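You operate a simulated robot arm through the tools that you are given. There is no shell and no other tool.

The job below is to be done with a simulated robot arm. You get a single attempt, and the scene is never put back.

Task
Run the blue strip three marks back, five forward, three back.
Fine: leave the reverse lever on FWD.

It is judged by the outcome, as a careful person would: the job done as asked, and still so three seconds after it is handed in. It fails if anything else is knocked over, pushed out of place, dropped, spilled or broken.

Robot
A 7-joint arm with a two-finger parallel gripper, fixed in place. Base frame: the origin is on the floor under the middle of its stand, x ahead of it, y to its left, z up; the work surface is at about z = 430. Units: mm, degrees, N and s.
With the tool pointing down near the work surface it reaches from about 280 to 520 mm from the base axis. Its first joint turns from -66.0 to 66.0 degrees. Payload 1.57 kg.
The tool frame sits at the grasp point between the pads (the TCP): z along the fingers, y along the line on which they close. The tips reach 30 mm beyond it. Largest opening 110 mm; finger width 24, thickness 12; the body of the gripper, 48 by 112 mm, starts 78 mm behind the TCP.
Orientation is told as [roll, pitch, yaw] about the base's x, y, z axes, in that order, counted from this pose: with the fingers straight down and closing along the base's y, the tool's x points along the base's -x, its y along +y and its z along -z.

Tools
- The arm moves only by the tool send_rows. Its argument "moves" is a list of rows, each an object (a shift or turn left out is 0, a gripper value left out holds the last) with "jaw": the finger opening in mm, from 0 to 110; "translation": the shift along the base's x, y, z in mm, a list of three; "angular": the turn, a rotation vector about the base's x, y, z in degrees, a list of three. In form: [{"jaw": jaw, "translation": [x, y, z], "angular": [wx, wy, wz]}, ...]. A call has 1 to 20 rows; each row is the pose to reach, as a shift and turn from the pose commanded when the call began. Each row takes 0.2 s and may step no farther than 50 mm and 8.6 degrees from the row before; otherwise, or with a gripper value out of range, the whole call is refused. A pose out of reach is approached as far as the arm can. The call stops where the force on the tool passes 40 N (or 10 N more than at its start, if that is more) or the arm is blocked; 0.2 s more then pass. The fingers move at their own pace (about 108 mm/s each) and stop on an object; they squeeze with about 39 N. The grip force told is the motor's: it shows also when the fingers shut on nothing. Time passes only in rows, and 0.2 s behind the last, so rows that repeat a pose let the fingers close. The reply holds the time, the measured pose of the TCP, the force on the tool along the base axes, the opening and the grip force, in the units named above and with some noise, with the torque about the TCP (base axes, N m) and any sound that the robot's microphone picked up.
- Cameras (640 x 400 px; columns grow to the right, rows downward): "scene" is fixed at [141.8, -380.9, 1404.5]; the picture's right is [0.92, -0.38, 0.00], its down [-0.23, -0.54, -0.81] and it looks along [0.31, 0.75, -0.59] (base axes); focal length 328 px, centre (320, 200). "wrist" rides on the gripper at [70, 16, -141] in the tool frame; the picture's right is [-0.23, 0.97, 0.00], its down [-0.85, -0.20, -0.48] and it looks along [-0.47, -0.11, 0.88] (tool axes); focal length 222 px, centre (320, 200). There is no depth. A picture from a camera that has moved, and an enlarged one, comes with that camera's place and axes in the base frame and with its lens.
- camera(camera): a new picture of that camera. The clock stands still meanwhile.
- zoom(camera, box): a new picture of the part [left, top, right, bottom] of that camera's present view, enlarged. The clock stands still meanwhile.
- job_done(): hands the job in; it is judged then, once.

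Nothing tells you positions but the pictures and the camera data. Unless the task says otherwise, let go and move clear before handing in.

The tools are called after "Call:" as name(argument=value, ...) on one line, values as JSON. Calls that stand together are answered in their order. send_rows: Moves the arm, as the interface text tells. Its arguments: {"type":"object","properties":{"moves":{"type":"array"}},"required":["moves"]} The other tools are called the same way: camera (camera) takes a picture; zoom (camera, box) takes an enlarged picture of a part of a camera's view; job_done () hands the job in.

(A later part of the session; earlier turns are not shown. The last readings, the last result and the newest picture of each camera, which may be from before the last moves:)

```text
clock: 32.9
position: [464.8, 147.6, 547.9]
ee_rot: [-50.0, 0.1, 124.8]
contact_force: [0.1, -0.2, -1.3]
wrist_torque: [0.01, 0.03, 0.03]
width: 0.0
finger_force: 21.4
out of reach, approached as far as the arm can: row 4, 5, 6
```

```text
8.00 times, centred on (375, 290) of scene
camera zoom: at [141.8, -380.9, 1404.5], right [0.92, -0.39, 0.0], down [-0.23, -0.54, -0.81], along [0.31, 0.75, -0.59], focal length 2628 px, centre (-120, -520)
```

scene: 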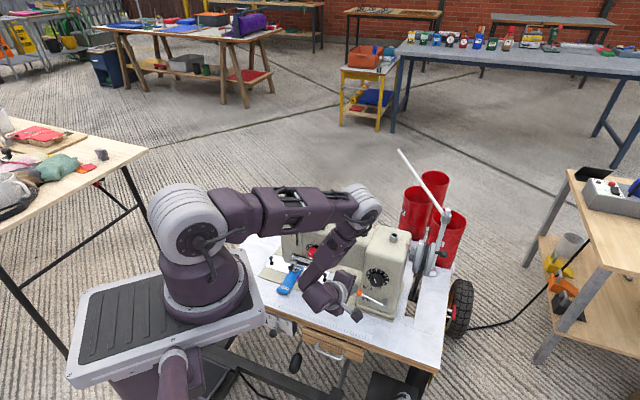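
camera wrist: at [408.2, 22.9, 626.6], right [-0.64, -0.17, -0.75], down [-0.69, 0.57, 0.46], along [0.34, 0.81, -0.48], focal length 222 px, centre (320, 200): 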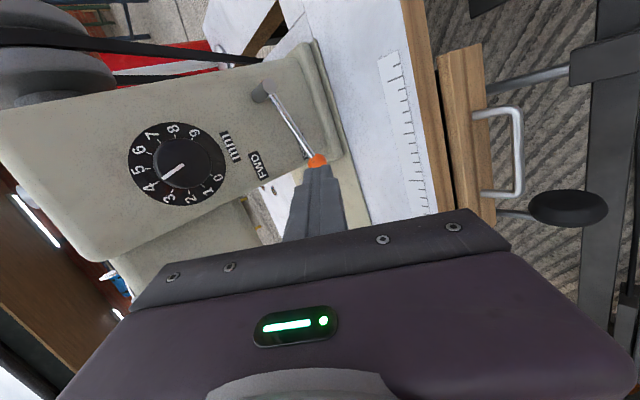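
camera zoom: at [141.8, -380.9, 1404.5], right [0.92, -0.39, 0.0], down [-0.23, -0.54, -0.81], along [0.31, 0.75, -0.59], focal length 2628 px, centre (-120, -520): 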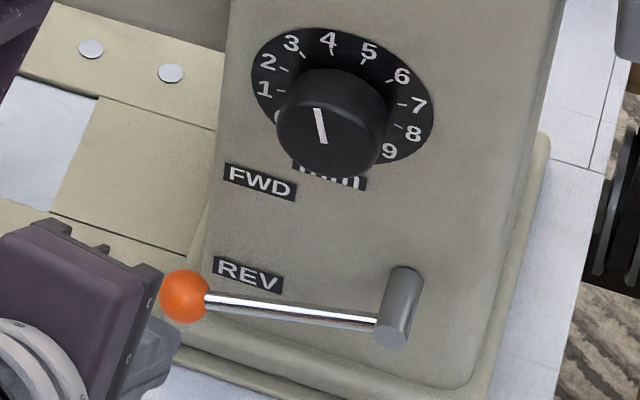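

The rod has about 20 mm of space behind it, enough for a 12 mm finger. I'll move above the rod (about 25 mm right of the knob) with the jaws open 16 mm, tool tilted 30° and square to the column face, and check the alignment.

Call:
send_rows(moves=[{"jaw": 16, "translation": [-5, -5, 20]}, {"translation": [-5, -5, 50], "angular": [-4.3, 5.1, 3.3]}, {"translation": [5, 0, 65], "angular": [-8.6, 10.3, 6.7]}, {"translation": [25, 8, 65], "angular": [-12.9, 15.4, 10]}, {"translation": [50, 18, 45], "angular": [-12.9, 15.4, 10]}, {"translation": [60, 22, 22], "angular": [-12.9, 15.4, 10]}, {"translation": [60, 22, 20], "angular": [-12.9, 15.4, 10]}])

Call:
camera(camera="wrist")

Call:
zoom(camera="wrist", box=[220, 40, 400, 220])

Call:
zoom(camera="scene", box=[345, 265, 405, 315])

```text
clock: 34.5
position: [524.0, 175.1, 566.2]
ee_rot: [-29.9, 0.1, 135.0]
contact_force: [0.0, -0.3, -0.2]
wrist_torque: [-0.03, 0.03, -0.01]
width: 16.1
finger_force: 0.0
```

```text
taken
camera wrist: at [513.8, 65.5, 680.0], right [-0.76, -0.44, -0.49], down [-0.65, 0.56, 0.51], along [0.05, 0.7, -0.71], focal length 222 px, centre (320, 200)
```

wrist: 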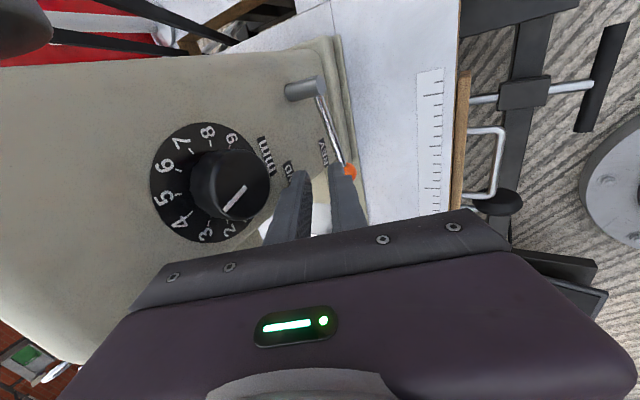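

```text
2.22 times, centred on (310, 130) of wrist
camera zoom: at [513.8, 65.5, 680.0], right [-0.76, -0.44, -0.49], down [-0.65, 0.56, 0.51], along [0.05, 0.7, -0.71], focal length 494 px, centre (342, 356)
```

zoom: 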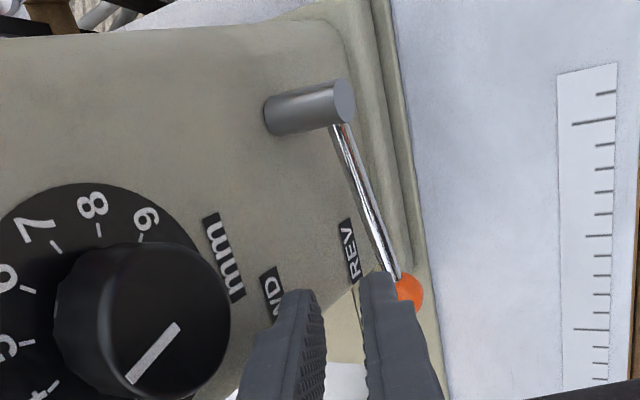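

```text
8.00 times, centred on (375, 290) of scene
camera zoom: at [141.8, -380.9, 1404.5], right [0.92, -0.38, 0.0], down [-0.23, -0.54, -0.81], along [0.31, 0.75, -0.59], focal length 2628 px, centre (-120, -520)
```

zoom: 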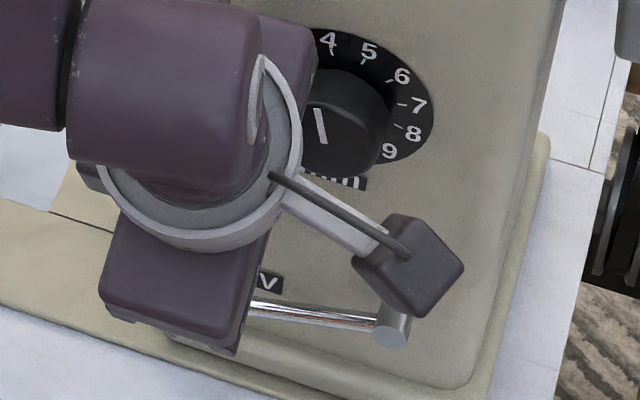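

The rod lines up between the finger tips as planned. Shifting slightly right and descending so the rod enters between the fingers.

Call:
send_rows(moves=[{"translation": [1.5, -4.5, -5]}, {"translation": [1.5, -4.5, -15]}, {"translation": [1.5, -4.5, -25]}, {"translation": [1.5, -4.5, -33]}])

Call:
zoom(camera="wrist", box=[220, 40, 400, 220])

```text
clock: 35.5
position: [525.5, 168.9, 533.6]
ee_rot: [-29.9, 0.1, 135.2]
contact_force: [0.8, 0.1, 0.4]
wrist_torque: [-0.01, -0.01, -0.01]
width: 16.2
finger_force: 0.1
```

```text
2.22 times, centred on (310, 130) of wrist
camera zoom: at [516.3, 59.7, 648.0], right [-0.76, -0.44, -0.49], down [-0.65, 0.56, 0.51], along [0.05, 0.71, -0.71], focal length 494 px, centre (342, 356)
```

zoom: 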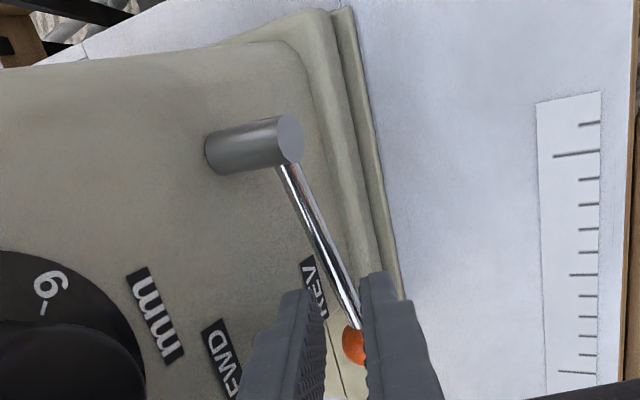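

The rod appears between the tips but a little nearer the outer finger. I'll shift outward 2 mm and continue down in small steps while watching the force.

Call:
send_rows(moves=[{"translation": [1.5, 1.5, -3]}, {"translation": [1.5, 1.5, -7]}])

Call:
zoom(camera="wrist", box=[270, 100, 370, 220])

Call:
zoom(camera="scene", box=[345, 265, 405, 315])

```text
clock: 36.1
position: [526.6, 170.0, 527.0]
ee_rot: [-30.0, 0.1, 135.2]
contact_force: [-0.6, 0.5, -0.8]
wrist_torque: [0.0, 0.0, 0.02]
width: 16.2
finger_force: 0.1
```

```text
3.33 times, centred on (320, 160) of wrist
camera zoom: at [517.2, 60.7, 642.4], right [-0.76, -0.44, -0.49], down [-0.65, 0.56, 0.51], along [0.05, 0.71, -0.71], focal length 740 px, centre (320, 333)
```

zoom: 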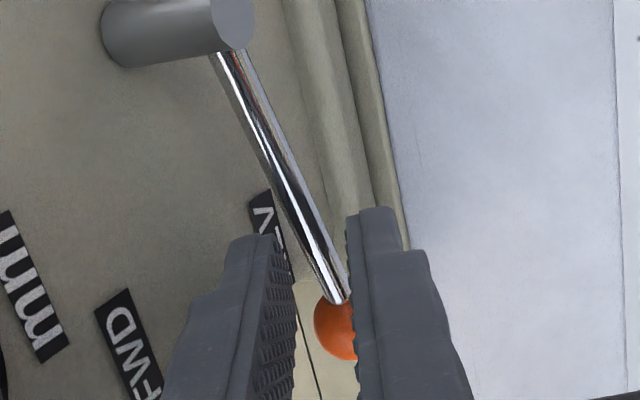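

```text
8.00 times, centred on (375, 290) of scene
camera zoom: at [141.8, -380.9, 1404.5], right [0.92, -0.38, 0.0], down [-0.23, -0.54, -0.81], along [0.31, 0.75, -0.59], focal length 2628 px, centre (-120, -520)
```

zoom: 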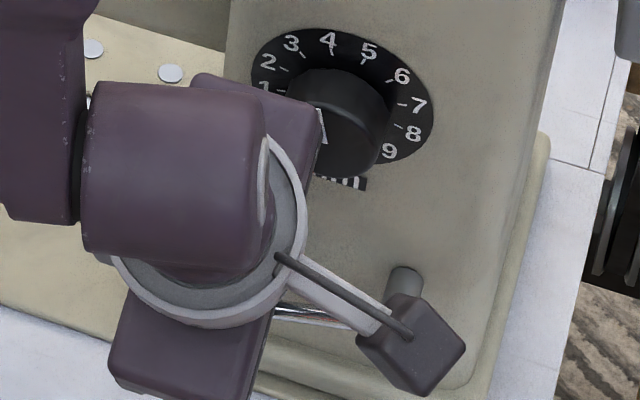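

The rod is centred between the tips. Descending the last 8 mm with a small outward shift, then closing on the rod.

Call:
send_rows(moves=[{"translation": [0.5, 0.5, -4]}, {"translation": [1, 1, -8]}, {"translation": [1, 1, -8]}])

Call:
zoom(camera="wrist", box=[270, 100, 370, 220])

```text
clock: 36.9
position: [526.3, 171.3, 519.3]
ee_rot: [-30.0, 0.1, 135.1]
contact_force: [1.7, 1.0, 1.6]
wrist_torque: [0.02, -0.06, 0.06]
width: 17.9
finger_force: 1.0
```

```text
3.33 times, centred on (320, 160) of wrist
camera zoom: at [517.8, 62.1, 633.3], right [-0.76, -0.44, -0.49], down [-0.65, 0.56, 0.51], along [0.05, 0.71, -0.71], focal length 740 px, centre (320, 333)
```

zoom: 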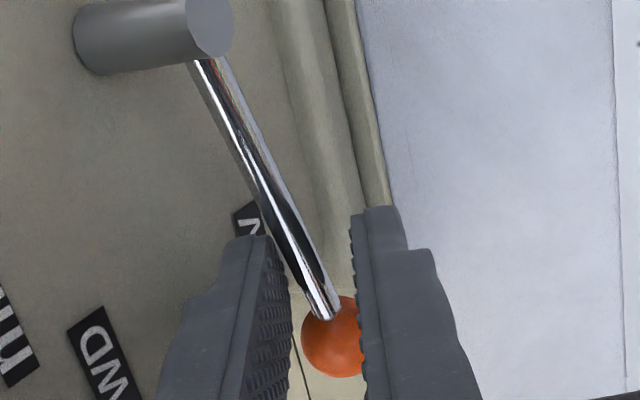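

The rod is between the fingers (lightly touching the outer one). Closing the jaws on it.

Call:
send_rows(moves=[{"jaw": 8}, {"jaw": 0}, {"jaw": 0}])

Call:
zoom(camera="wrist", box=[270, 100, 370, 220])

```text
clock: 37.7
position: [528.9, 173.4, 520.8]
ee_rot: [-30.3, 0.0, 135.2]
contact_force: [15.9, 13.7, 10.0]
wrist_torque: [-0.03, -0.56, 0.59]
width: 10.2
finger_force: 28.0
```

```text
3.33 times, centred on (320, 160) of wrist
camera zoom: at [519.3, 63.5, 634.3], right [-0.75, -0.44, -0.49], down [-0.66, 0.55, 0.51], along [0.05, 0.71, -0.7], focal length 740 px, centre (320, 333)
```

zoom: 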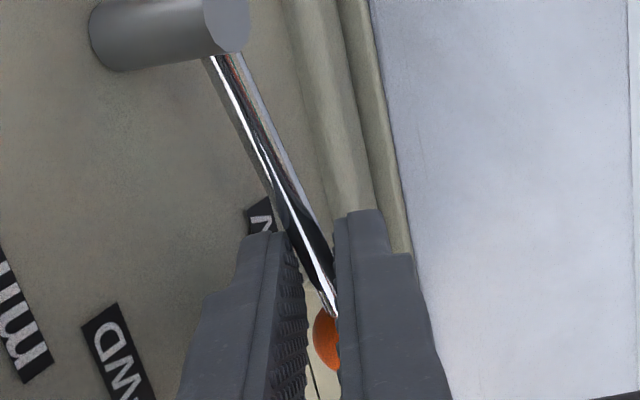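

The rod is held. Relieving the side load slightly and lifting it along its arc toward FWD.

Call:
send_rows(moves=[{"jaw": 0, "translation": [2, 2, 0]}, {"translation": [1.5, 2.5, 6]}, {"translation": [1, 3, 12]}, {"translation": [0.5, 3.5, 18]}, {"translation": [1, 3, 24]}, {"translation": [1.5, 2.5, 30]}])

Call:
zoom(camera="wrist", box=[220, 60, 400, 220])

Call:
zoom(camera="scene", box=[345, 265, 405, 315])

```text
clock: 39.1
position: [529.3, 172.3, 549.0]
ee_rot: [-29.8, 0.2, 135.0]
contact_force: [-0.2, -0.2, -0.2]
wrist_torque: [0.02, -0.02, 0.0]
width: 0.0
finger_force: 21.6
```

```text
2.50 times, centred on (310, 140) of wrist
camera zoom: at [519.5, 64.0, 663.8], right [-0.76, -0.44, -0.48], down [-0.65, 0.56, 0.51], along [0.05, 0.7, -0.71], focal length 555 px, centre (345, 350)
```

zoom: 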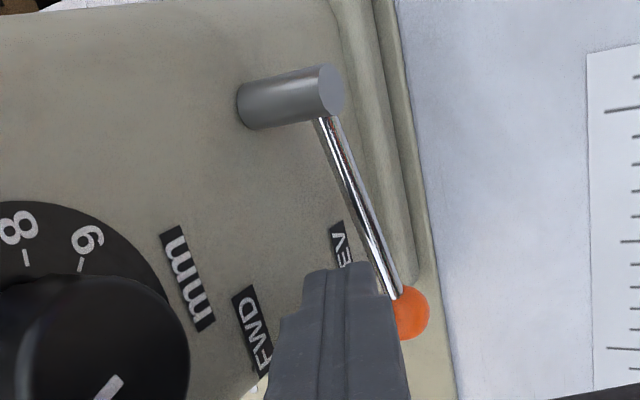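

```text
8.00 times, centred on (375, 290) of scene
camera zoom: at [141.8, -380.9, 1404.5], right [0.92, -0.39, 0.0], down [-0.23, -0.54, -0.81], along [0.31, 0.75, -0.59], focal length 2628 px, centre (-120, -520)
```

zoom: 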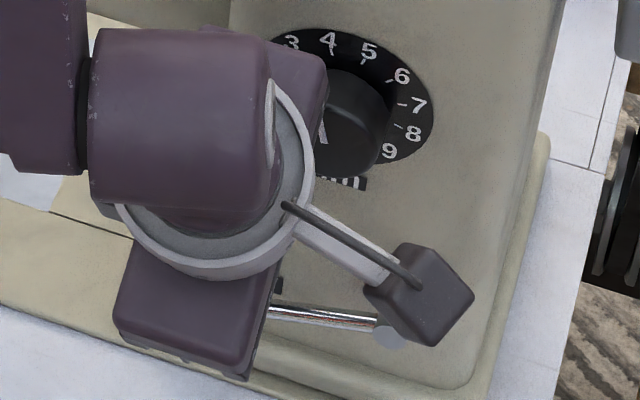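

The grip slipped because the rod was only at the very tips; the lever is still at REV. I'll switch to lifting the knob from below using a closed fingertip at a moderate tilt (35°). First I back off and reorient.

Call:
send_rows(moves=[{"jaw": 0, "translation": [-5, -5, 25]}, {"translation": [-20, -20, 45]}, {"translation": [-40, -38, 40], "angular": [2, -1.5, 7.5]}, {"translation": [-48, -39, 15], "angular": [4, -3.1, 15]}, {"translation": [-48, -39, -10], "angular": [4, -3.1, 15]}, {"translation": [-48, -39, -29], "angular": [4, -3.1, 15]}, {"translation": [-48, -39, -29], "angular": [4, -3.1, 15]}])

Call:
zoom(camera="wrist", box=[200, 40, 440, 220])

```text
clock: 40.7
position: [481.0, 134.3, 519.7]
ee_rot: [-35.0, 0.1, 150.0]
contact_force: [-0.1, 0.4, 0.4]
wrist_torque: [-0.01, 0.0, 0.0]
width: 0.0
finger_force: 21.7
```

```text
2.22 times, centred on (320, 130) of wrist
camera zoom: at [495.3, 17.6, 626.7], right [-0.59, -0.58, -0.56], down [-0.8, 0.33, 0.5], along [-0.11, 0.75, -0.66], focal length 494 px, centre (320, 356)
```

zoom: 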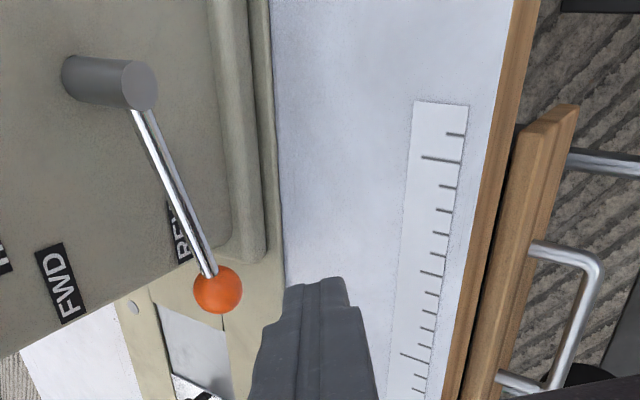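

The knob from this view is around x=520, y=200, z=488. Lowering the fingertip to just beneath knob level while still in front.

Call:
send_rows(moves=[{"translation": [0, 0, -12]}, {"translation": [0, 0, -24]}, {"translation": [0, 0, -32]}, {"translation": [0, 0, -32]}])

Call:
zoom(camera="wrist", box=[200, 40, 440, 220])

Call:
zoom(camera="scene", box=[335, 260, 405, 320])

```text
clock: 41.7
position: [481.5, 135.6, 495.7]
ee_rot: [-35.0, 0.1, 150.1]
contact_force: [-0.6, 1.1, 0.7]
wrist_torque: [-0.01, 0.01, 0.01]
width: 0.0
finger_force: 21.0
out of reach, approached as far as the arm can: row 3, 4
```

```text
2.22 times, centred on (320, 130) of wrist
camera zoom: at [494.5, 17.9, 601.7], right [-0.59, -0.58, -0.56], down [-0.8, 0.33, 0.5], along [-0.11, 0.75, -0.66], focal length 494 px, centre (320, 356)
```

zoom: 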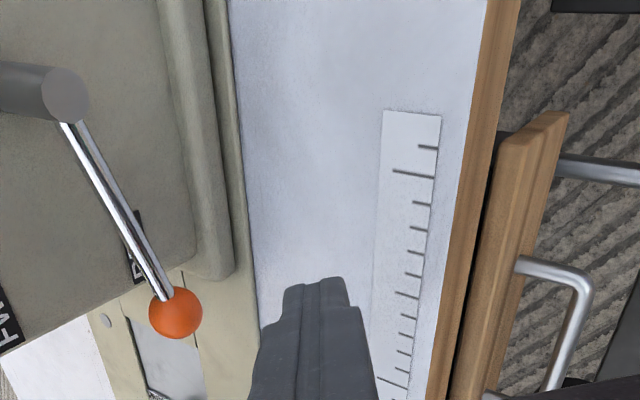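

```text
6.67 times, centred on (370, 290) of scene
camera zoom: at [141.8, -380.9, 1404.5], right [0.92, -0.39, 0.0], down [-0.23, -0.54, -0.81], along [0.31, 0.75, -0.59], focal length 2190 px, centre (-13, -400)
```

zoom: 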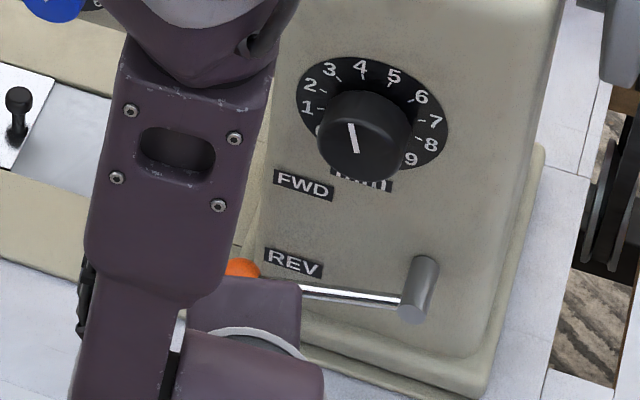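

The floor of reach here is at about z=496 with this tilt. Reducing the tilt to 30° gives enough depth; then I slide forward so the fingertip goes under the knob.

Call:
send_rows(moves=[{"translation": [0, 0, 2], "angular": [-4.33, 2.5, 0]}, {"translation": [0, 0, -2], "angular": [-4.33, 2.5, 0]}, {"translation": [6, 10, -4], "angular": [-4.33, 2.5, 0]}, {"translation": [13, 21, -4], "angular": [-4.33, 2.5, 0]}, {"translation": [18, 30, -4], "angular": [-4.33, 2.5, 0]}, {"translation": [18, 30, -4], "angular": [-4.33, 2.5, 0]}])

Call:
zoom(camera="wrist", box=[220, 60, 400, 220])

```text
clock: 43.1
position: [498.5, 166.3, 491.8]
ee_rot: [-30.0, 0.1, 150.1]
contact_force: [-0.1, -0.5, 0.7]
wrist_torque: [0.0, -0.01, 0.05]
width: 0.0
finger_force: 21.3
```

```text
2.50 times, centred on (310, 140) of wrist
camera zoom: at [516.4, 56.8, 606.0], right [-0.62, -0.62, -0.49], down [-0.77, 0.37, 0.51], along [-0.14, 0.69, -0.71], focal length 555 px, centre (345, 350)
```

zoom: 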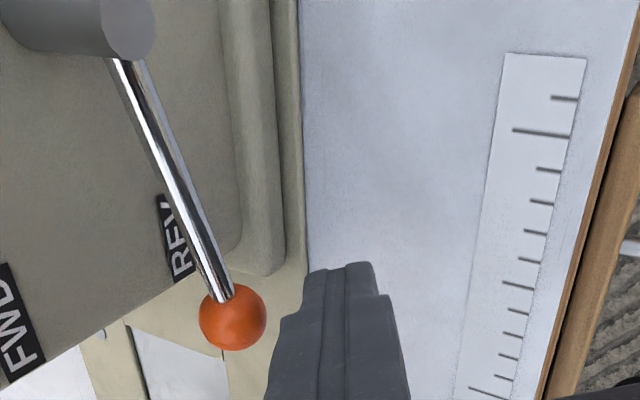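

The fingertip is now lower than the knob and just in front of it. Moving forward the last few millimetres to get underneath, then starting to lift gently.

Call:
send_rows(moves=[{"translation": [3, 4.5, 0]}, {"translation": [6, 8.5, 0]}, {"translation": [6, 8.5, 0]}])

Call:
zoom(camera="wrist", box=[220, 60, 400, 220])

Call:
zoom(camera="scene", box=[335, 260, 405, 320])

```text
clock: 43.9
position: [503.2, 173.9, 491.2]
ee_rot: [-30.0, 0.1, 150.1]
contact_force: [-1.0, 0.6, 0.1]
wrist_torque: [0.01, -0.03, -0.01]
width: 0.1
finger_force: 21.1
```

```text
2.50 times, centred on (310, 140) of wrist
camera zoom: at [522.6, 64.6, 605.8], right [-0.62, -0.62, -0.49], down [-0.78, 0.37, 0.51], along [-0.14, 0.69, -0.71], focal length 555 px, centre (345, 350)
```

zoom: 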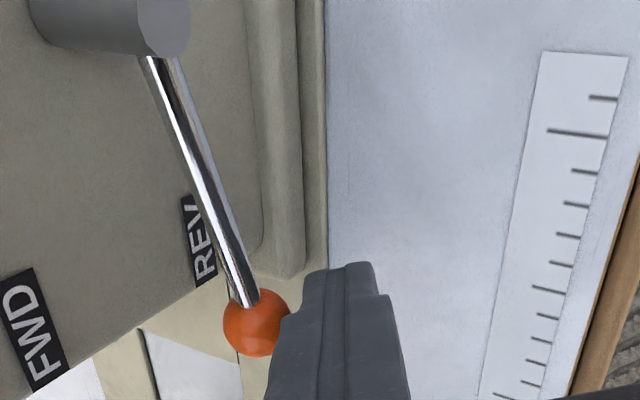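

```text
6.67 times, centred on (370, 290) of scene
camera zoom: at [141.8, -380.9, 1404.5], right [0.92, -0.38, 0.0], down [-0.23, -0.54, -0.81], along [0.31, 0.75, -0.59], focal length 2190 px, centre (-13, -400)
```

zoom: 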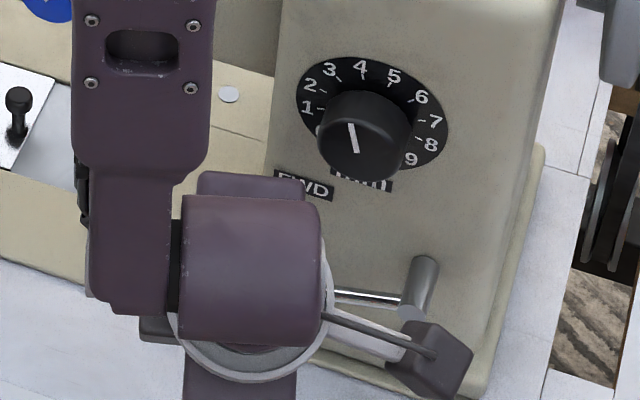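

The knob is just beyond the finger's outer side. Moving forward a little more until there's light contact.

Call:
send_rows(moves=[{"translation": [1.5, 2.6, 0]}, {"translation": [3, 5.2, 0]}, {"translation": [3, 5.2, 0]}])

Call:
zoom(camera="wrist", box=[220, 60, 400, 220])

```text
clock: 44.7
position: [507.0, 178.2, 492.0]
ee_rot: [-29.9, 0.1, 150.1]
contact_force: [0.1, 0.2, 0.1]
wrist_torque: [0.0, 0.04, 0.02]
width: 0.0
finger_force: 21.2
```

```text
2.50 times, centred on (310, 140) of wrist
camera zoom: at [525.8, 70.3, 606.1], right [-0.62, -0.62, -0.49], down [-0.77, 0.37, 0.51], along [-0.14, 0.69, -0.71], focal length 555 px, centre (345, 350)
```

zoom: 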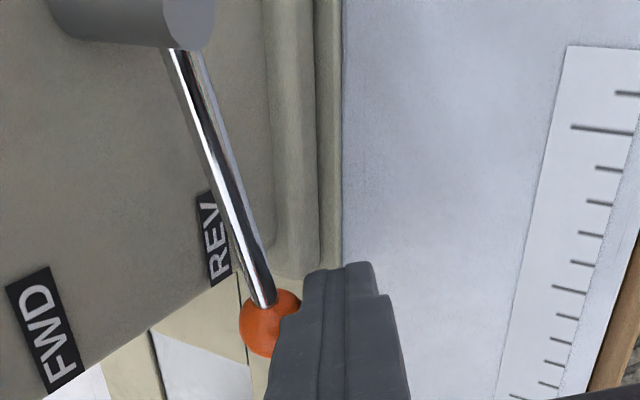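

Still no contact. A few millimetres more forward.

Call:
send_rows(moves=[{"translation": [1, 1.7, 0]}, {"translation": [2, 3.5, 0]}, {"translation": [2, 3.5, 0]}])

Call:
zoom(camera="wrist", box=[220, 60, 400, 220])

```text
clock: 45.5
position: [508.0, 180.2, 490.4]
ee_rot: [-29.8, 0.1, 150.0]
contact_force: [-3.7, -9.3, 0.2]
wrist_torque: [-0.05, 0.01, -0.05]
width: 0.0
finger_force: 21.9
```

```text
2.50 times, centred on (310, 140) of wrist
camera zoom: at [527.3, 72.2, 604.9], right [-0.62, -0.62, -0.48], down [-0.77, 0.37, 0.51], along [-0.14, 0.69, -0.71], focal length 555 px, centre (345, 350)
```

zoom: 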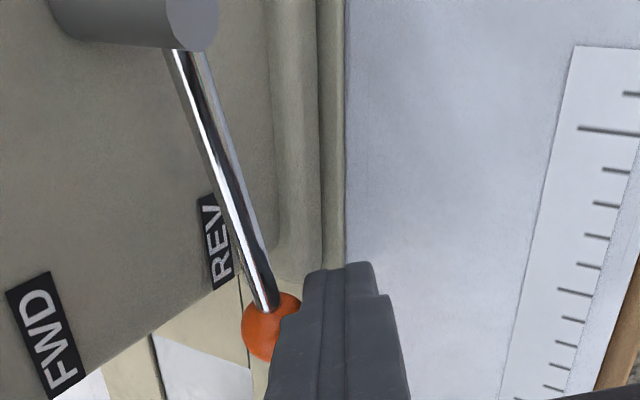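

Contact is made (about 10 N). Now lifting the knob upward in small steps.

Call:
send_rows(moves=[{"translation": [0, 0, 5]}, {"translation": [0, 0, 10]}, {"translation": [0, 0, 15]}, {"translation": [0, 0, 20]}])

Call:
zoom(camera="wrist", box=[220, 60, 400, 220])

Call:
zoom(camera="scene", box=[335, 260, 405, 320])

```text
clock: 46.5
position: [509.4, 182.3, 511.9]
ee_rot: [-30.0, 0.1, 150.0]
contact_force: [-5.9, -4.0, -1.4]
wrist_torque: [0.0, 0.02, 0.05]
width: 0.0
finger_force: 21.7
```

```text
2.50 times, centred on (310, 140) of wrist
camera zoom: at [527.8, 73.8, 626.0], right [-0.62, -0.62, -0.49], down [-0.78, 0.37, 0.51], along [-0.14, 0.69, -0.71], focal length 555 px, centre (345, 350)
```

zoom: 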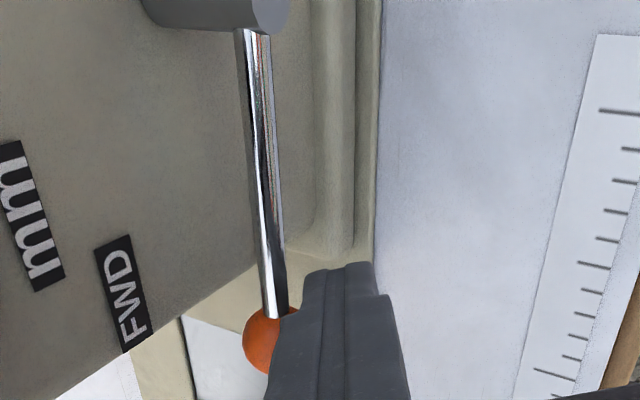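

```text
6.67 times, centred on (370, 290) of scene
camera zoom: at [141.7, -381.0, 1404.5], right [0.92, -0.39, 0.0], down [-0.23, -0.54, -0.81], along [0.31, 0.75, -0.59], focal length 2190 px, centre (-13, -400)
```

zoom: 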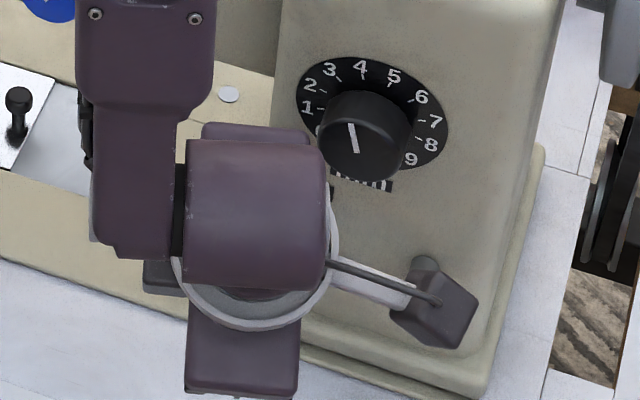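

It works: the lever is rising with the finger and is about halfway. Continuing upward to FWD.

Call:
send_rows(moves=[{"translation": [0, 0, 6]}, {"translation": [0, 0, 12]}, {"translation": [0, 0, 18]}, {"translation": [0, 0, 24]}, {"translation": [0, 0, 28]}])

Call:
zoom(camera="wrist", box=[220, 60, 400, 220])

Call:
zoom(camera="scene", box=[335, 260, 405, 320])

```text
clock: 47.7
position: [508.6, 180.8, 539.2]
ee_rot: [-29.8, 0.0, 149.9]
contact_force: [-4.0, -5.8, -14.0]
wrist_torque: [-0.19, 0.11, -0.03]
width: 0.2
finger_force: 21.3
```

```text
2.50 times, centred on (310, 140) of wrist
camera zoom: at [527.7, 72.7, 653.5], right [-0.62, -0.62, -0.48], down [-0.77, 0.37, 0.51], along [-0.14, 0.69, -0.71], focal length 555 px, centre (345, 350)
```

zoom: 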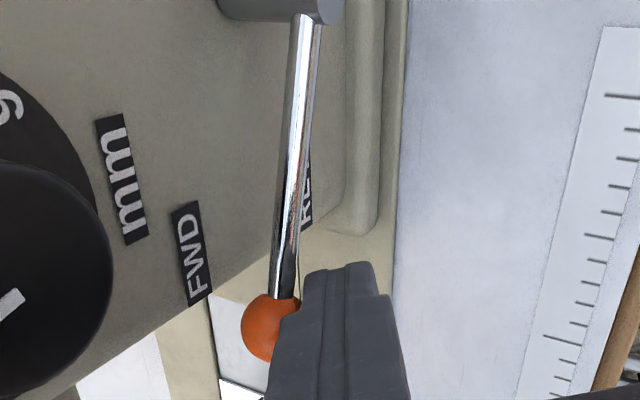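

```text
6.67 times, centred on (370, 290) of scene
camera zoom: at [141.9, -380.9, 1404.5], right [0.92, -0.39, 0.0], down [-0.23, -0.54, -0.81], along [0.31, 0.75, -0.59], focal length 2190 px, centre (-13, -400)
```

zoom: 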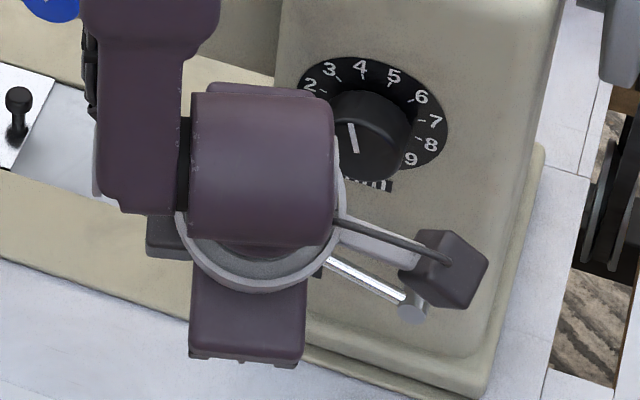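

Resistance is rising as the lever nears FWD. Pushing a little further to its stop.

Call:
send_rows(moves=[{"translation": [0, 0, 3]}, {"translation": [0, 0, 6]}])

Call:
zoom(camera="wrist", box=[220, 60, 400, 220])

```text
clock: 48.3
position: [505.7, 178.8, 543.3]
ee_rot: [-29.1, 0.0, 150.0]
contact_force: [-2.4, -3.4, -2.4]
wrist_torque: [-0.07, 0.06, 0.05]
width: 0.0
finger_force: 21.6
stopped in row 2: the force on the tool passed its limit at 42 N (the readings are from after the stop); the commanded pose is now the measured one
```

```text
2.50 times, centred on (310, 140) of wrist
camera zoom: at [525.7, 71.3, 658.9], right [-0.62, -0.62, -0.47], down [-0.77, 0.38, 0.52], along [-0.14, 0.69, -0.71], focal length 555 px, centre (345, 350)
```

zoom: 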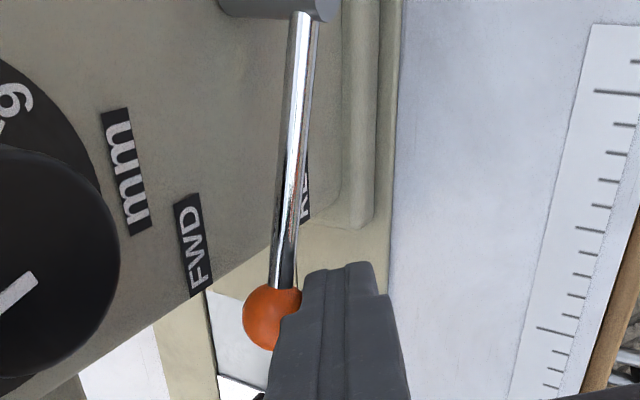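

The lever hit its FWD stop. Backing the finger away and checking the lever stays at FWD.

Call:
send_rows(moves=[{"translation": [-6, -10, -1]}, {"translation": [-20, -34, 0]}, {"translation": [-32, -54, 25]}, {"translation": [-38, -58, 65]}])

Call:
zoom(camera="wrist", box=[180, 0, 420, 220])

Call:
zoom(camera="scene", box=[335, 260, 405, 320])

Call:
zoom(camera="scene", box=[415, 225, 455, 285])

```text
clock: 49.3
position: [469.3, 124.3, 609.5]
ee_rot: [-29.5, -0.1, 150.0]
contact_force: [-0.6, -0.5, 0.3]
wrist_torque: [-0.02, 0.03, 0.01]
width: 0.0
finger_force: 21.3
```

```text
1.82 times, centred on (300, 110) of wrist
camera zoom: at [489.3, 15.7, 724.8], right [-0.62, -0.62, -0.48], down [-0.77, 0.37, 0.51], along [-0.14, 0.69, -0.71], focal length 404 px, centre (356, 364)
```

zoom: 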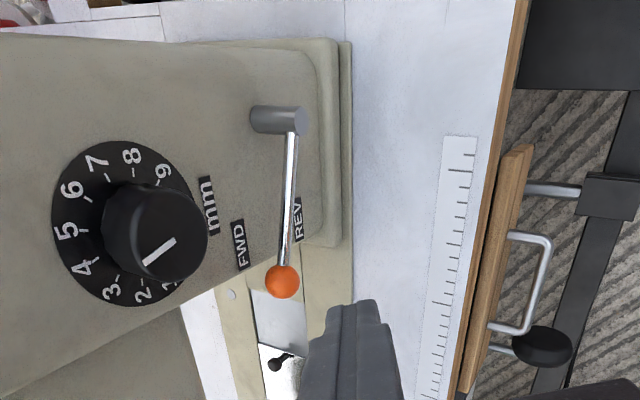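

```text
6.67 times, centred on (370, 290) of scene
camera zoom: at [141.8, -380.9, 1404.5], right [0.92, -0.39, 0.0], down [-0.23, -0.54, -0.81], along [0.31, 0.75, -0.59], focal length 2190 px, centre (-13, -400)
```

zoom: 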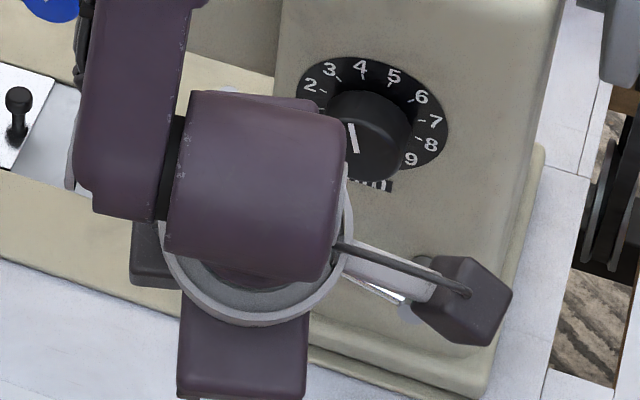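

```text
6.67 times, centred on (435, 255) of scene
camera zoom: at [141.8, -380.9, 1404.5], right [0.92, -0.39, 0.0], down [-0.23, -0.54, -0.81], along [0.31, 0.75, -0.59], focal length 2190 px, centre (-447, -167)
```

zoom: 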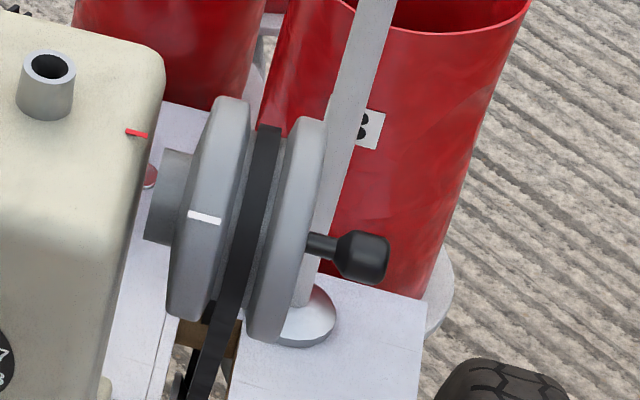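

The lever is at FWD and the wheel hasn't moved. Going back up and over to the green button for the five forward stitches.

Call:
send_rows(moves=[{"translation": [0, 0, 45]}, {"translation": [-3, 5, 92]}, {"translation": [-6, 12, 138]}, {"translation": [-8, 22, 185]}, {"translation": [-10, 45, 225]}, {"translation": [-11, 90, 228]}, {"translation": [-12, 137, 228]}, {"translation": [-12, 184, 222]}, {"translation": [-12, 228, 205]}, {"translation": [-12, 253, 172]}, {"translation": [-12, 253, 172]}])

Call:
zoom(camera="wrist", box=[240, 80, 480, 230])

Call:
zoom(camera="scene", box=[300, 200, 340, 235])

Call:
zoom(camera="scene", box=[335, 260, 405, 320])

Call:
zoom(camera="scene", box=[280, 270, 310, 300])

```text
clock: 51.7
position: [453.7, 378.2, 782.2]
ee_rot: [-29.3, 0.0, 149.9]
contact_force: [-0.1, -0.3, 0.4]
wrist_torque: [0.01, 0.0, 0.01]
width: 0.0
finger_force: 21.7
```

```text
2.67 times, centred on (360, 155) of wrist
camera zoom: at [472.4, 269.5, 896.0], right [-0.62, -0.62, -0.48], down [-0.77, 0.38, 0.51], along [-0.14, 0.69, -0.71], focal length 592 px, centre (213, 320)
```

zoom: 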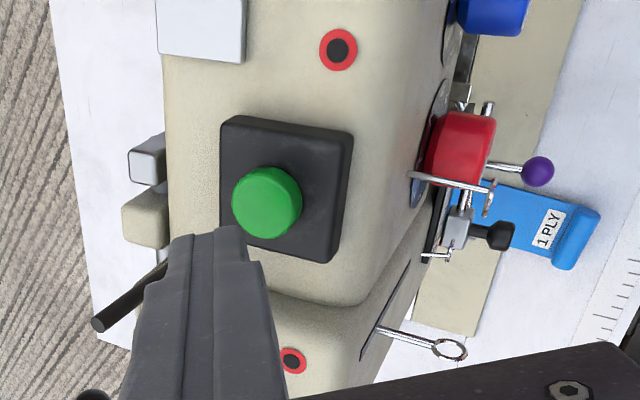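

```text
11.43 times, centred on (320, 218) of scene
camera zoom: at [141.8, -380.9, 1404.5], right [0.92, -0.38, 0.0], down [-0.23, -0.54, -0.81], along [0.31, 0.75, -0.59], focal length 3754 px, centre (320, 0)
```

zoom: 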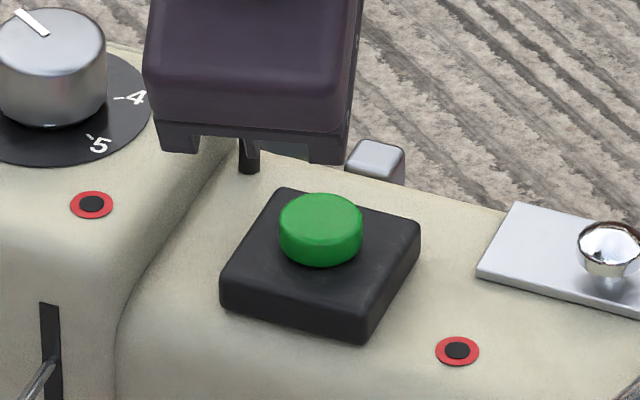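

```text
6.67 times, centred on (370, 290) of scene
camera zoom: at [141.8, -380.9, 1404.5], right [0.92, -0.38, 0.0], down [-0.23, -0.54, -0.81], along [0.31, 0.75, -0.59], focal length 2190 px, centre (-13, -400)
```

zoom: 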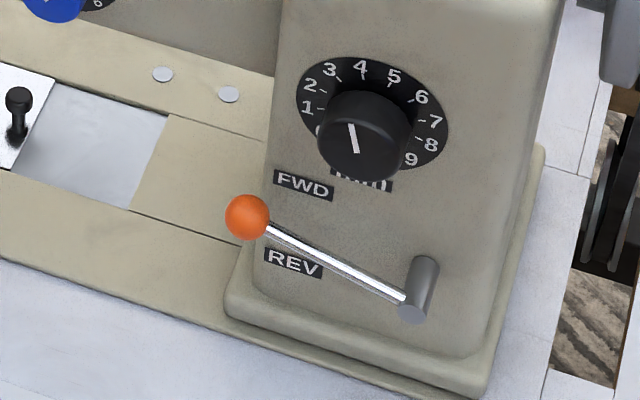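

```text
13.33 times, centred on (295, 285) of scene
camera zoom: at [141.8, -380.9, 1404.5], right [0.92, -0.38, 0.0], down [-0.23, -0.54, -0.81], along [0.31, 0.75, -0.59], focal length 4379 px, centre (653, -933)
```

zoom: 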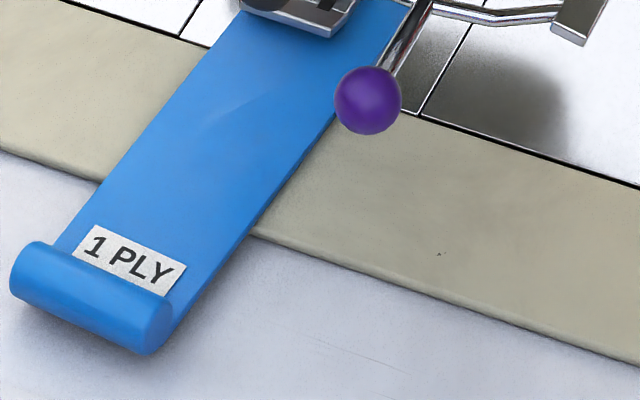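

The lever is clearly at FWD, as at the start. Aligning the tip over the button for the forward stitches.

Call:
send_rows(moves=[{"translation": [4, 0, -6]}, {"translation": [4, 0, -12]}, {"translation": [4, 0, -12]}])

Call:
zoom(camera="wrist", box=[240, 80, 480, 230])

Call:
zoom(camera="scene", box=[300, 205, 340, 235])

```text
clock: 52.5
position: [459.5, 375.1, 769.1]
ee_rot: [-29.3, 0.0, 150.1]
contact_force: [0.2, -1.1, 0.7]
wrist_torque: [0.02, -0.03, 0.02]
width: 0.0
finger_force: 21.4
```

```text
2.67 times, centred on (360, 155) of wrist
camera zoom: at [478.9, 267.6, 883.9], right [-0.62, -0.62, -0.48], down [-0.77, 0.38, 0.51], along [-0.14, 0.69, -0.71], focal length 592 px, centre (213, 320)
```

zoom: 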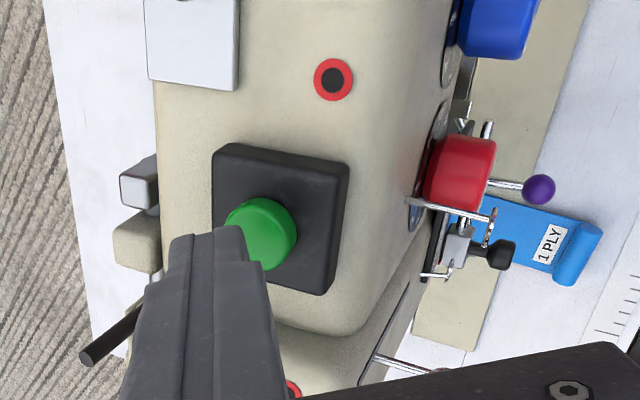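

```text
13.33 times, centred on (320, 220) of scene
camera zoom: at [141.8, -380.9, 1404.5], right [0.92, -0.38, 0.0], down [-0.23, -0.54, -0.81], along [0.31, 0.75, -0.59], focal length 4379 px, centre (320, -67)
```

zoom: 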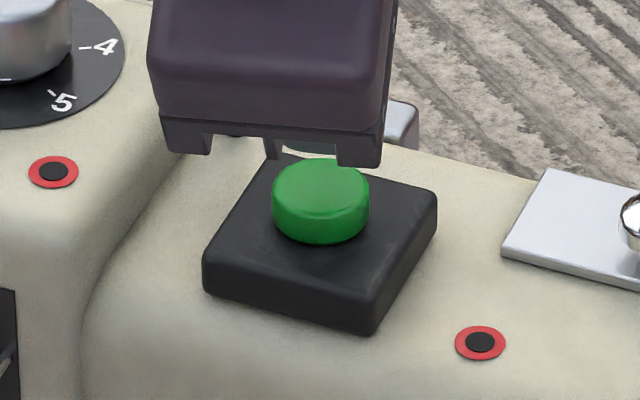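

Aligned above the button. Now a longer press in FWD (about two turns), then I'll measure.

Call:
send_rows(moves=[{"translation": [0, 0, -8]}, {"translation": [0, 0, -14]}, {"translation": [0, 0, -19]}, {"translation": [0, 0, -19]}, {"translation": [0, 0, -19]}, {"translation": [0, 0, -19]}, {"translation": [0, 0, -19]}, {"translation": [0, 0, -19]}, {"translation": [0, 0, -19]}, {"translation": [0, 0, 0]}, {"translation": [0, 0, 0]}])

Call:
zoom(camera="scene", box=[415, 225, 455, 285])

Call:
zoom(camera="scene", box=[275, 190, 325, 260])

Call:
zoom(camera="scene", box=[280, 270, 310, 300])

```text
clock: 54.9
position: [459.7, 375.4, 767.2]
ee_rot: [-29.2, -0.1, 150.0]
contact_force: [0.1, 0.1, 0.1]
wrist_torque: [0.01, -0.01, 0.02]
width: 0.1
finger_force: 21.3
heard: click
```

```text
6.67 times, centred on (435, 255) of scene
camera zoom: at [141.8, -380.9, 1404.5], right [0.92, -0.38, 0.0], down [-0.23, -0.54, -0.81], along [0.31, 0.75, -0.59], focal length 2190 px, centre (-447, -167)
```

zoom: 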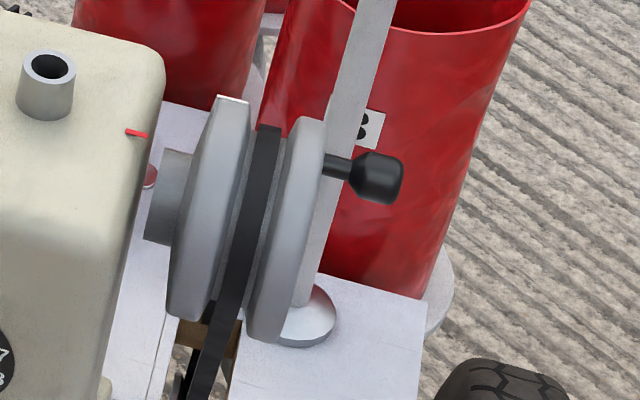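

```text
5.71 times, centred on (300, 225) of scene
camera zoom: at [141.8, -380.9, 1404.5], right [0.92, -0.38, 0.0], down [-0.23, -0.54, -0.81], along [0.31, 0.75, -0.59], focal length 1877 px, centre (434, 57)
```

zoom: 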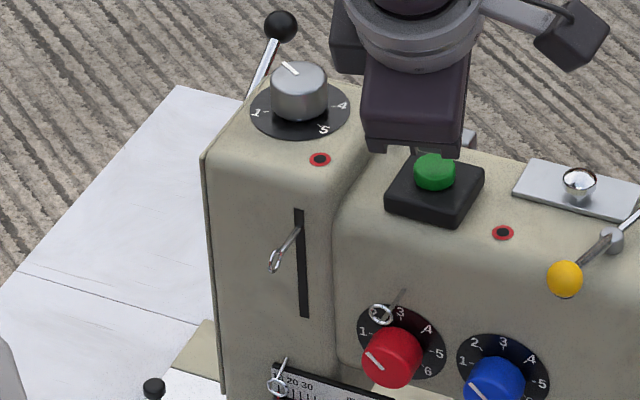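

```text
13.33 times, centred on (295, 285) of scene
camera zoom: at [141.8, -380.9, 1404.5], right [0.92, -0.38, 0.0], down [-0.23, -0.54, -0.81], along [0.31, 0.75, -0.59], focal length 4379 px, centre (653, -933)
```

zoom: 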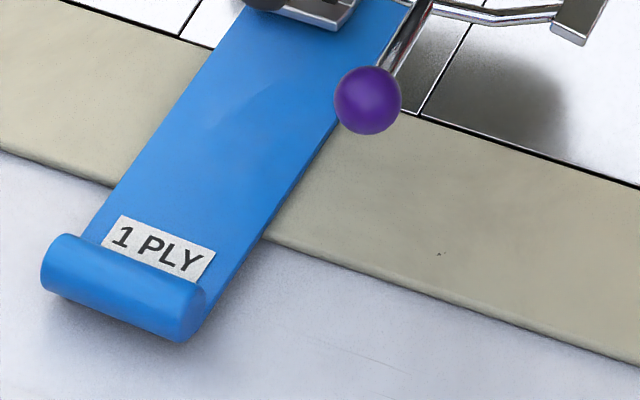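

The mark is near the top again: two forward stitches so far (about 35° short of the second full turn). Next press holds four steps.

Call:
send_rows(moves=[{"translation": [0, 0, -8]}, {"translation": [0, 0, -14]}, {"translation": [0, 0, -19]}, {"translation": [0, 0, -19]}, {"translation": [0, 0, -19]}, {"translation": [0, 0, -19]}, {"translation": [0, 0, -19]}, {"translation": [0, 0, 0]}, {"translation": [0, 0, 0]}])

Call:
zoom(camera="scene", box=[415, 225, 455, 285])

Call:
zoom(camera="scene", box=[275, 190, 325, 260])

Call:
zoom(camera="scene", box=[280, 270, 310, 300])

```text
clock: 56.9
position: [459.1, 375.3, 770.0]
ee_rot: [-29.4, 0.1, 150.1]
contact_force: [-0.1, -0.2, 0.5]
wrist_torque: [0.0, -0.01, 0.0]
width: 0.0
finger_force: 21.0
heard: click
```

```text
6.67 times, centred on (435, 255) of scene
camera zoom: at [141.8, -380.9, 1404.5], right [0.92, -0.38, 0.0], down [-0.23, -0.54, -0.81], along [0.31, 0.75, -0.59], focal length 2190 px, centre (-447, -167)
```

zoom: 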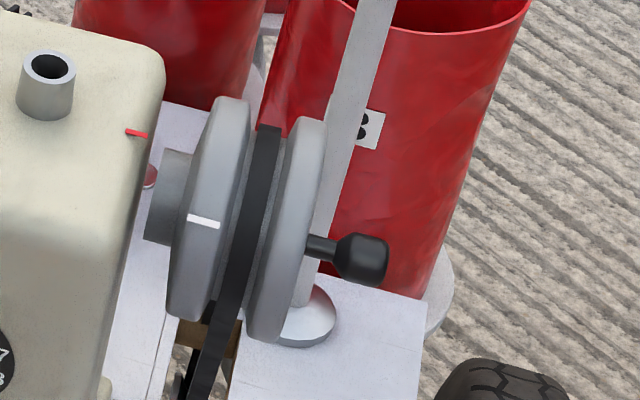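

```text
5.71 times, centred on (300, 225) of scene
camera zoom: at [141.8, -380.9, 1404.5], right [0.92, -0.38, 0.0], down [-0.23, -0.54, -0.81], along [0.31, 0.75, -0.59], focal length 1877 px, centre (434, 57)
```

zoom: 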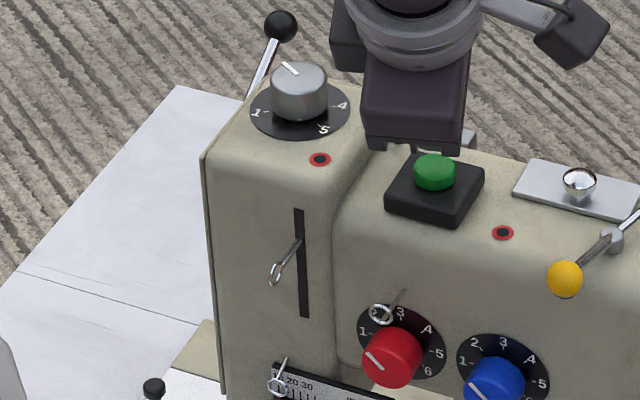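

```text
13.33 times, centred on (295, 285) of scene
camera zoom: at [141.8, -380.9, 1404.5], right [0.92, -0.38, 0.0], down [-0.23, -0.54, -0.81], along [0.31, 0.75, -0.59], focal length 4379 px, centre (653, -933)
```

zoom: 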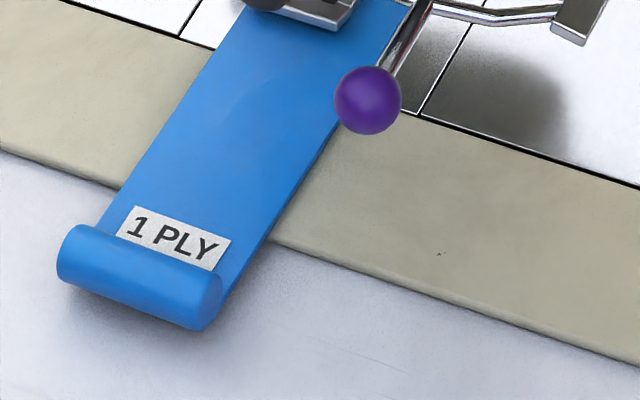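

Three forward stitches are complete (mark ~55° past the top). Holding seven steps should add exactly two more turns.

Call:
send_rows(moves=[{"translation": [0, 0, -8]}, {"translation": [0, 0, -14]}, {"translation": [0, 0, -19]}, {"translation": [0, 0, -19]}, {"translation": [0, 0, -19]}, {"translation": [0, 0, -19]}, {"translation": [0, 0, -19]}, {"translation": [0, 0, -19]}, {"translation": [0, 0, -19]}, {"translation": [0, 0, -19]}, {"translation": [0, 0, 0]}, {"translation": [0, 0, 0]}])

Call:
zoom(camera="scene", box=[415, 225, 455, 285])

Call:
zoom(camera="scene", box=[275, 190, 325, 260])

Call:
zoom(camera="scene", box=[280, 270, 310, 300])

```text
clock: 59.5
position: [460.8, 374.2, 767.9]
ee_rot: [-29.3, 0.0, 150.0]
contact_force: [-0.9, -0.6, 0.4]
wrist_torque: [-0.01, -0.02, -0.01]
width: 0.2
finger_force: 21.5
heard: click
```

```text
6.67 times, centred on (435, 255) of scene
camera zoom: at [141.8, -380.9, 1404.5], right [0.92, -0.38, 0.0], down [-0.23, -0.54, -0.81], along [0.31, 0.75, -0.59], focal length 2190 px, centre (-447, -167)
```

zoom: 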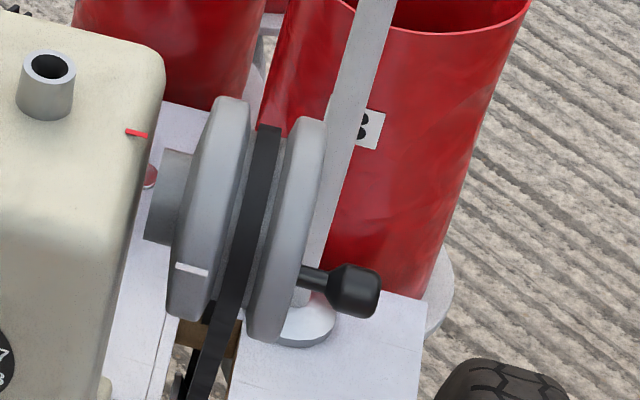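

```text
5.71 times, centred on (300, 225) of scene
camera zoom: at [141.8, -380.9, 1404.5], right [0.92, -0.38, 0.0], down [-0.23, -0.54, -0.81], along [0.31, 0.75, -0.59], focal length 1877 px, centre (434, 57)
```

zoom: 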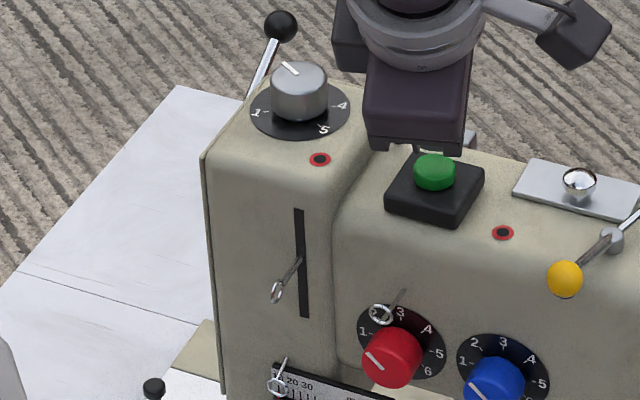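

```text
13.33 times, centred on (295, 285) of scene
camera zoom: at [141.8, -380.9, 1404.5], right [0.92, -0.38, 0.0], down [-0.23, -0.54, -0.81], along [0.31, 0.75, -0.59], focal length 4379 px, centre (653, -933)
```

zoom: 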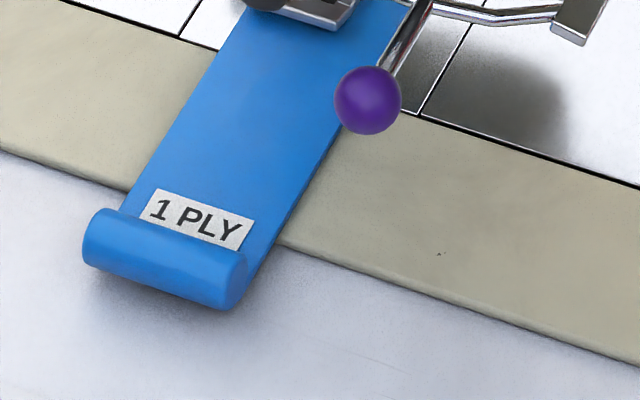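

Five forward stitches are complete (mark ~83° past the top, before the next needle stroke). Now back to the lever to push it down to REV for the last three.

Call:
send_rows(moves=[{"translation": [0, 0, 30]}, {"translation": [0, -15, 65]}, {"translation": [2, -60, 75]}, {"translation": [5, -107, 75]}, {"translation": [10, -150, 60]}, {"translation": [18, -185, 30]}, {"translation": [20, -195, -15]}, {"translation": [20, -195, -62]}, {"translation": [22, -195, -110]}, {"translation": [35, -190, -140]}, {"translation": [49, -187, -168]}, {"translation": [49, -187, -170]}])

Call:
zoom(camera="wrist", box=[220, 40, 420, 220])

Call:
zoom(camera="scene", box=[335, 255, 405, 315])

```text
clock: 62.1
position: [511.5, 187.0, 599.9]
ee_rot: [-29.4, 0.0, 150.0]
contact_force: [-0.8, -0.5, 0.1]
wrist_torque: [-0.01, 0.02, -0.01]
width: 0.0
finger_force: 21.0
```

```text
2.22 times, centred on (320, 130) of wrist
camera zoom: at [530.5, 79.1, 715.3], right [-0.62, -0.62, -0.48], down [-0.77, 0.38, 0.51], along [-0.14, 0.69, -0.71], focal length 494 px, centre (320, 356)
```

zoom: 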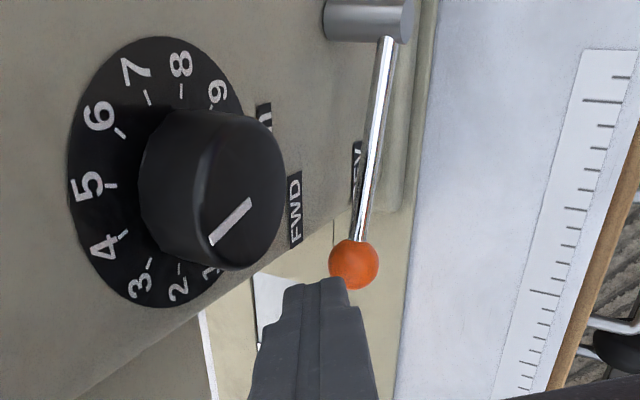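

```text
6.67 times, centred on (370, 285) of scene
camera zoom: at [141.8, -380.9, 1404.5], right [0.92, -0.38, 0.0], down [-0.23, -0.54, -0.81], along [0.31, 0.75, -0.59], focal length 2190 px, centre (-13, -367)
```

zoom: 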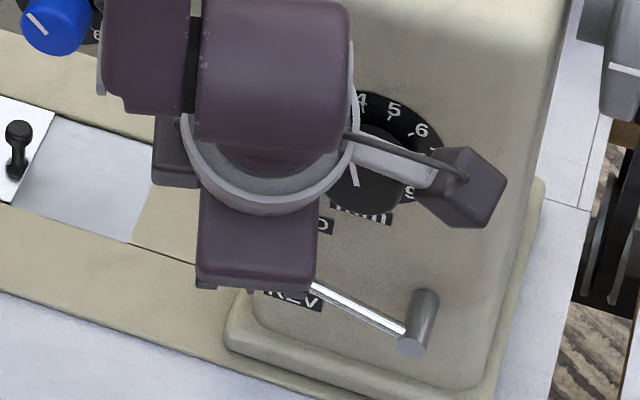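

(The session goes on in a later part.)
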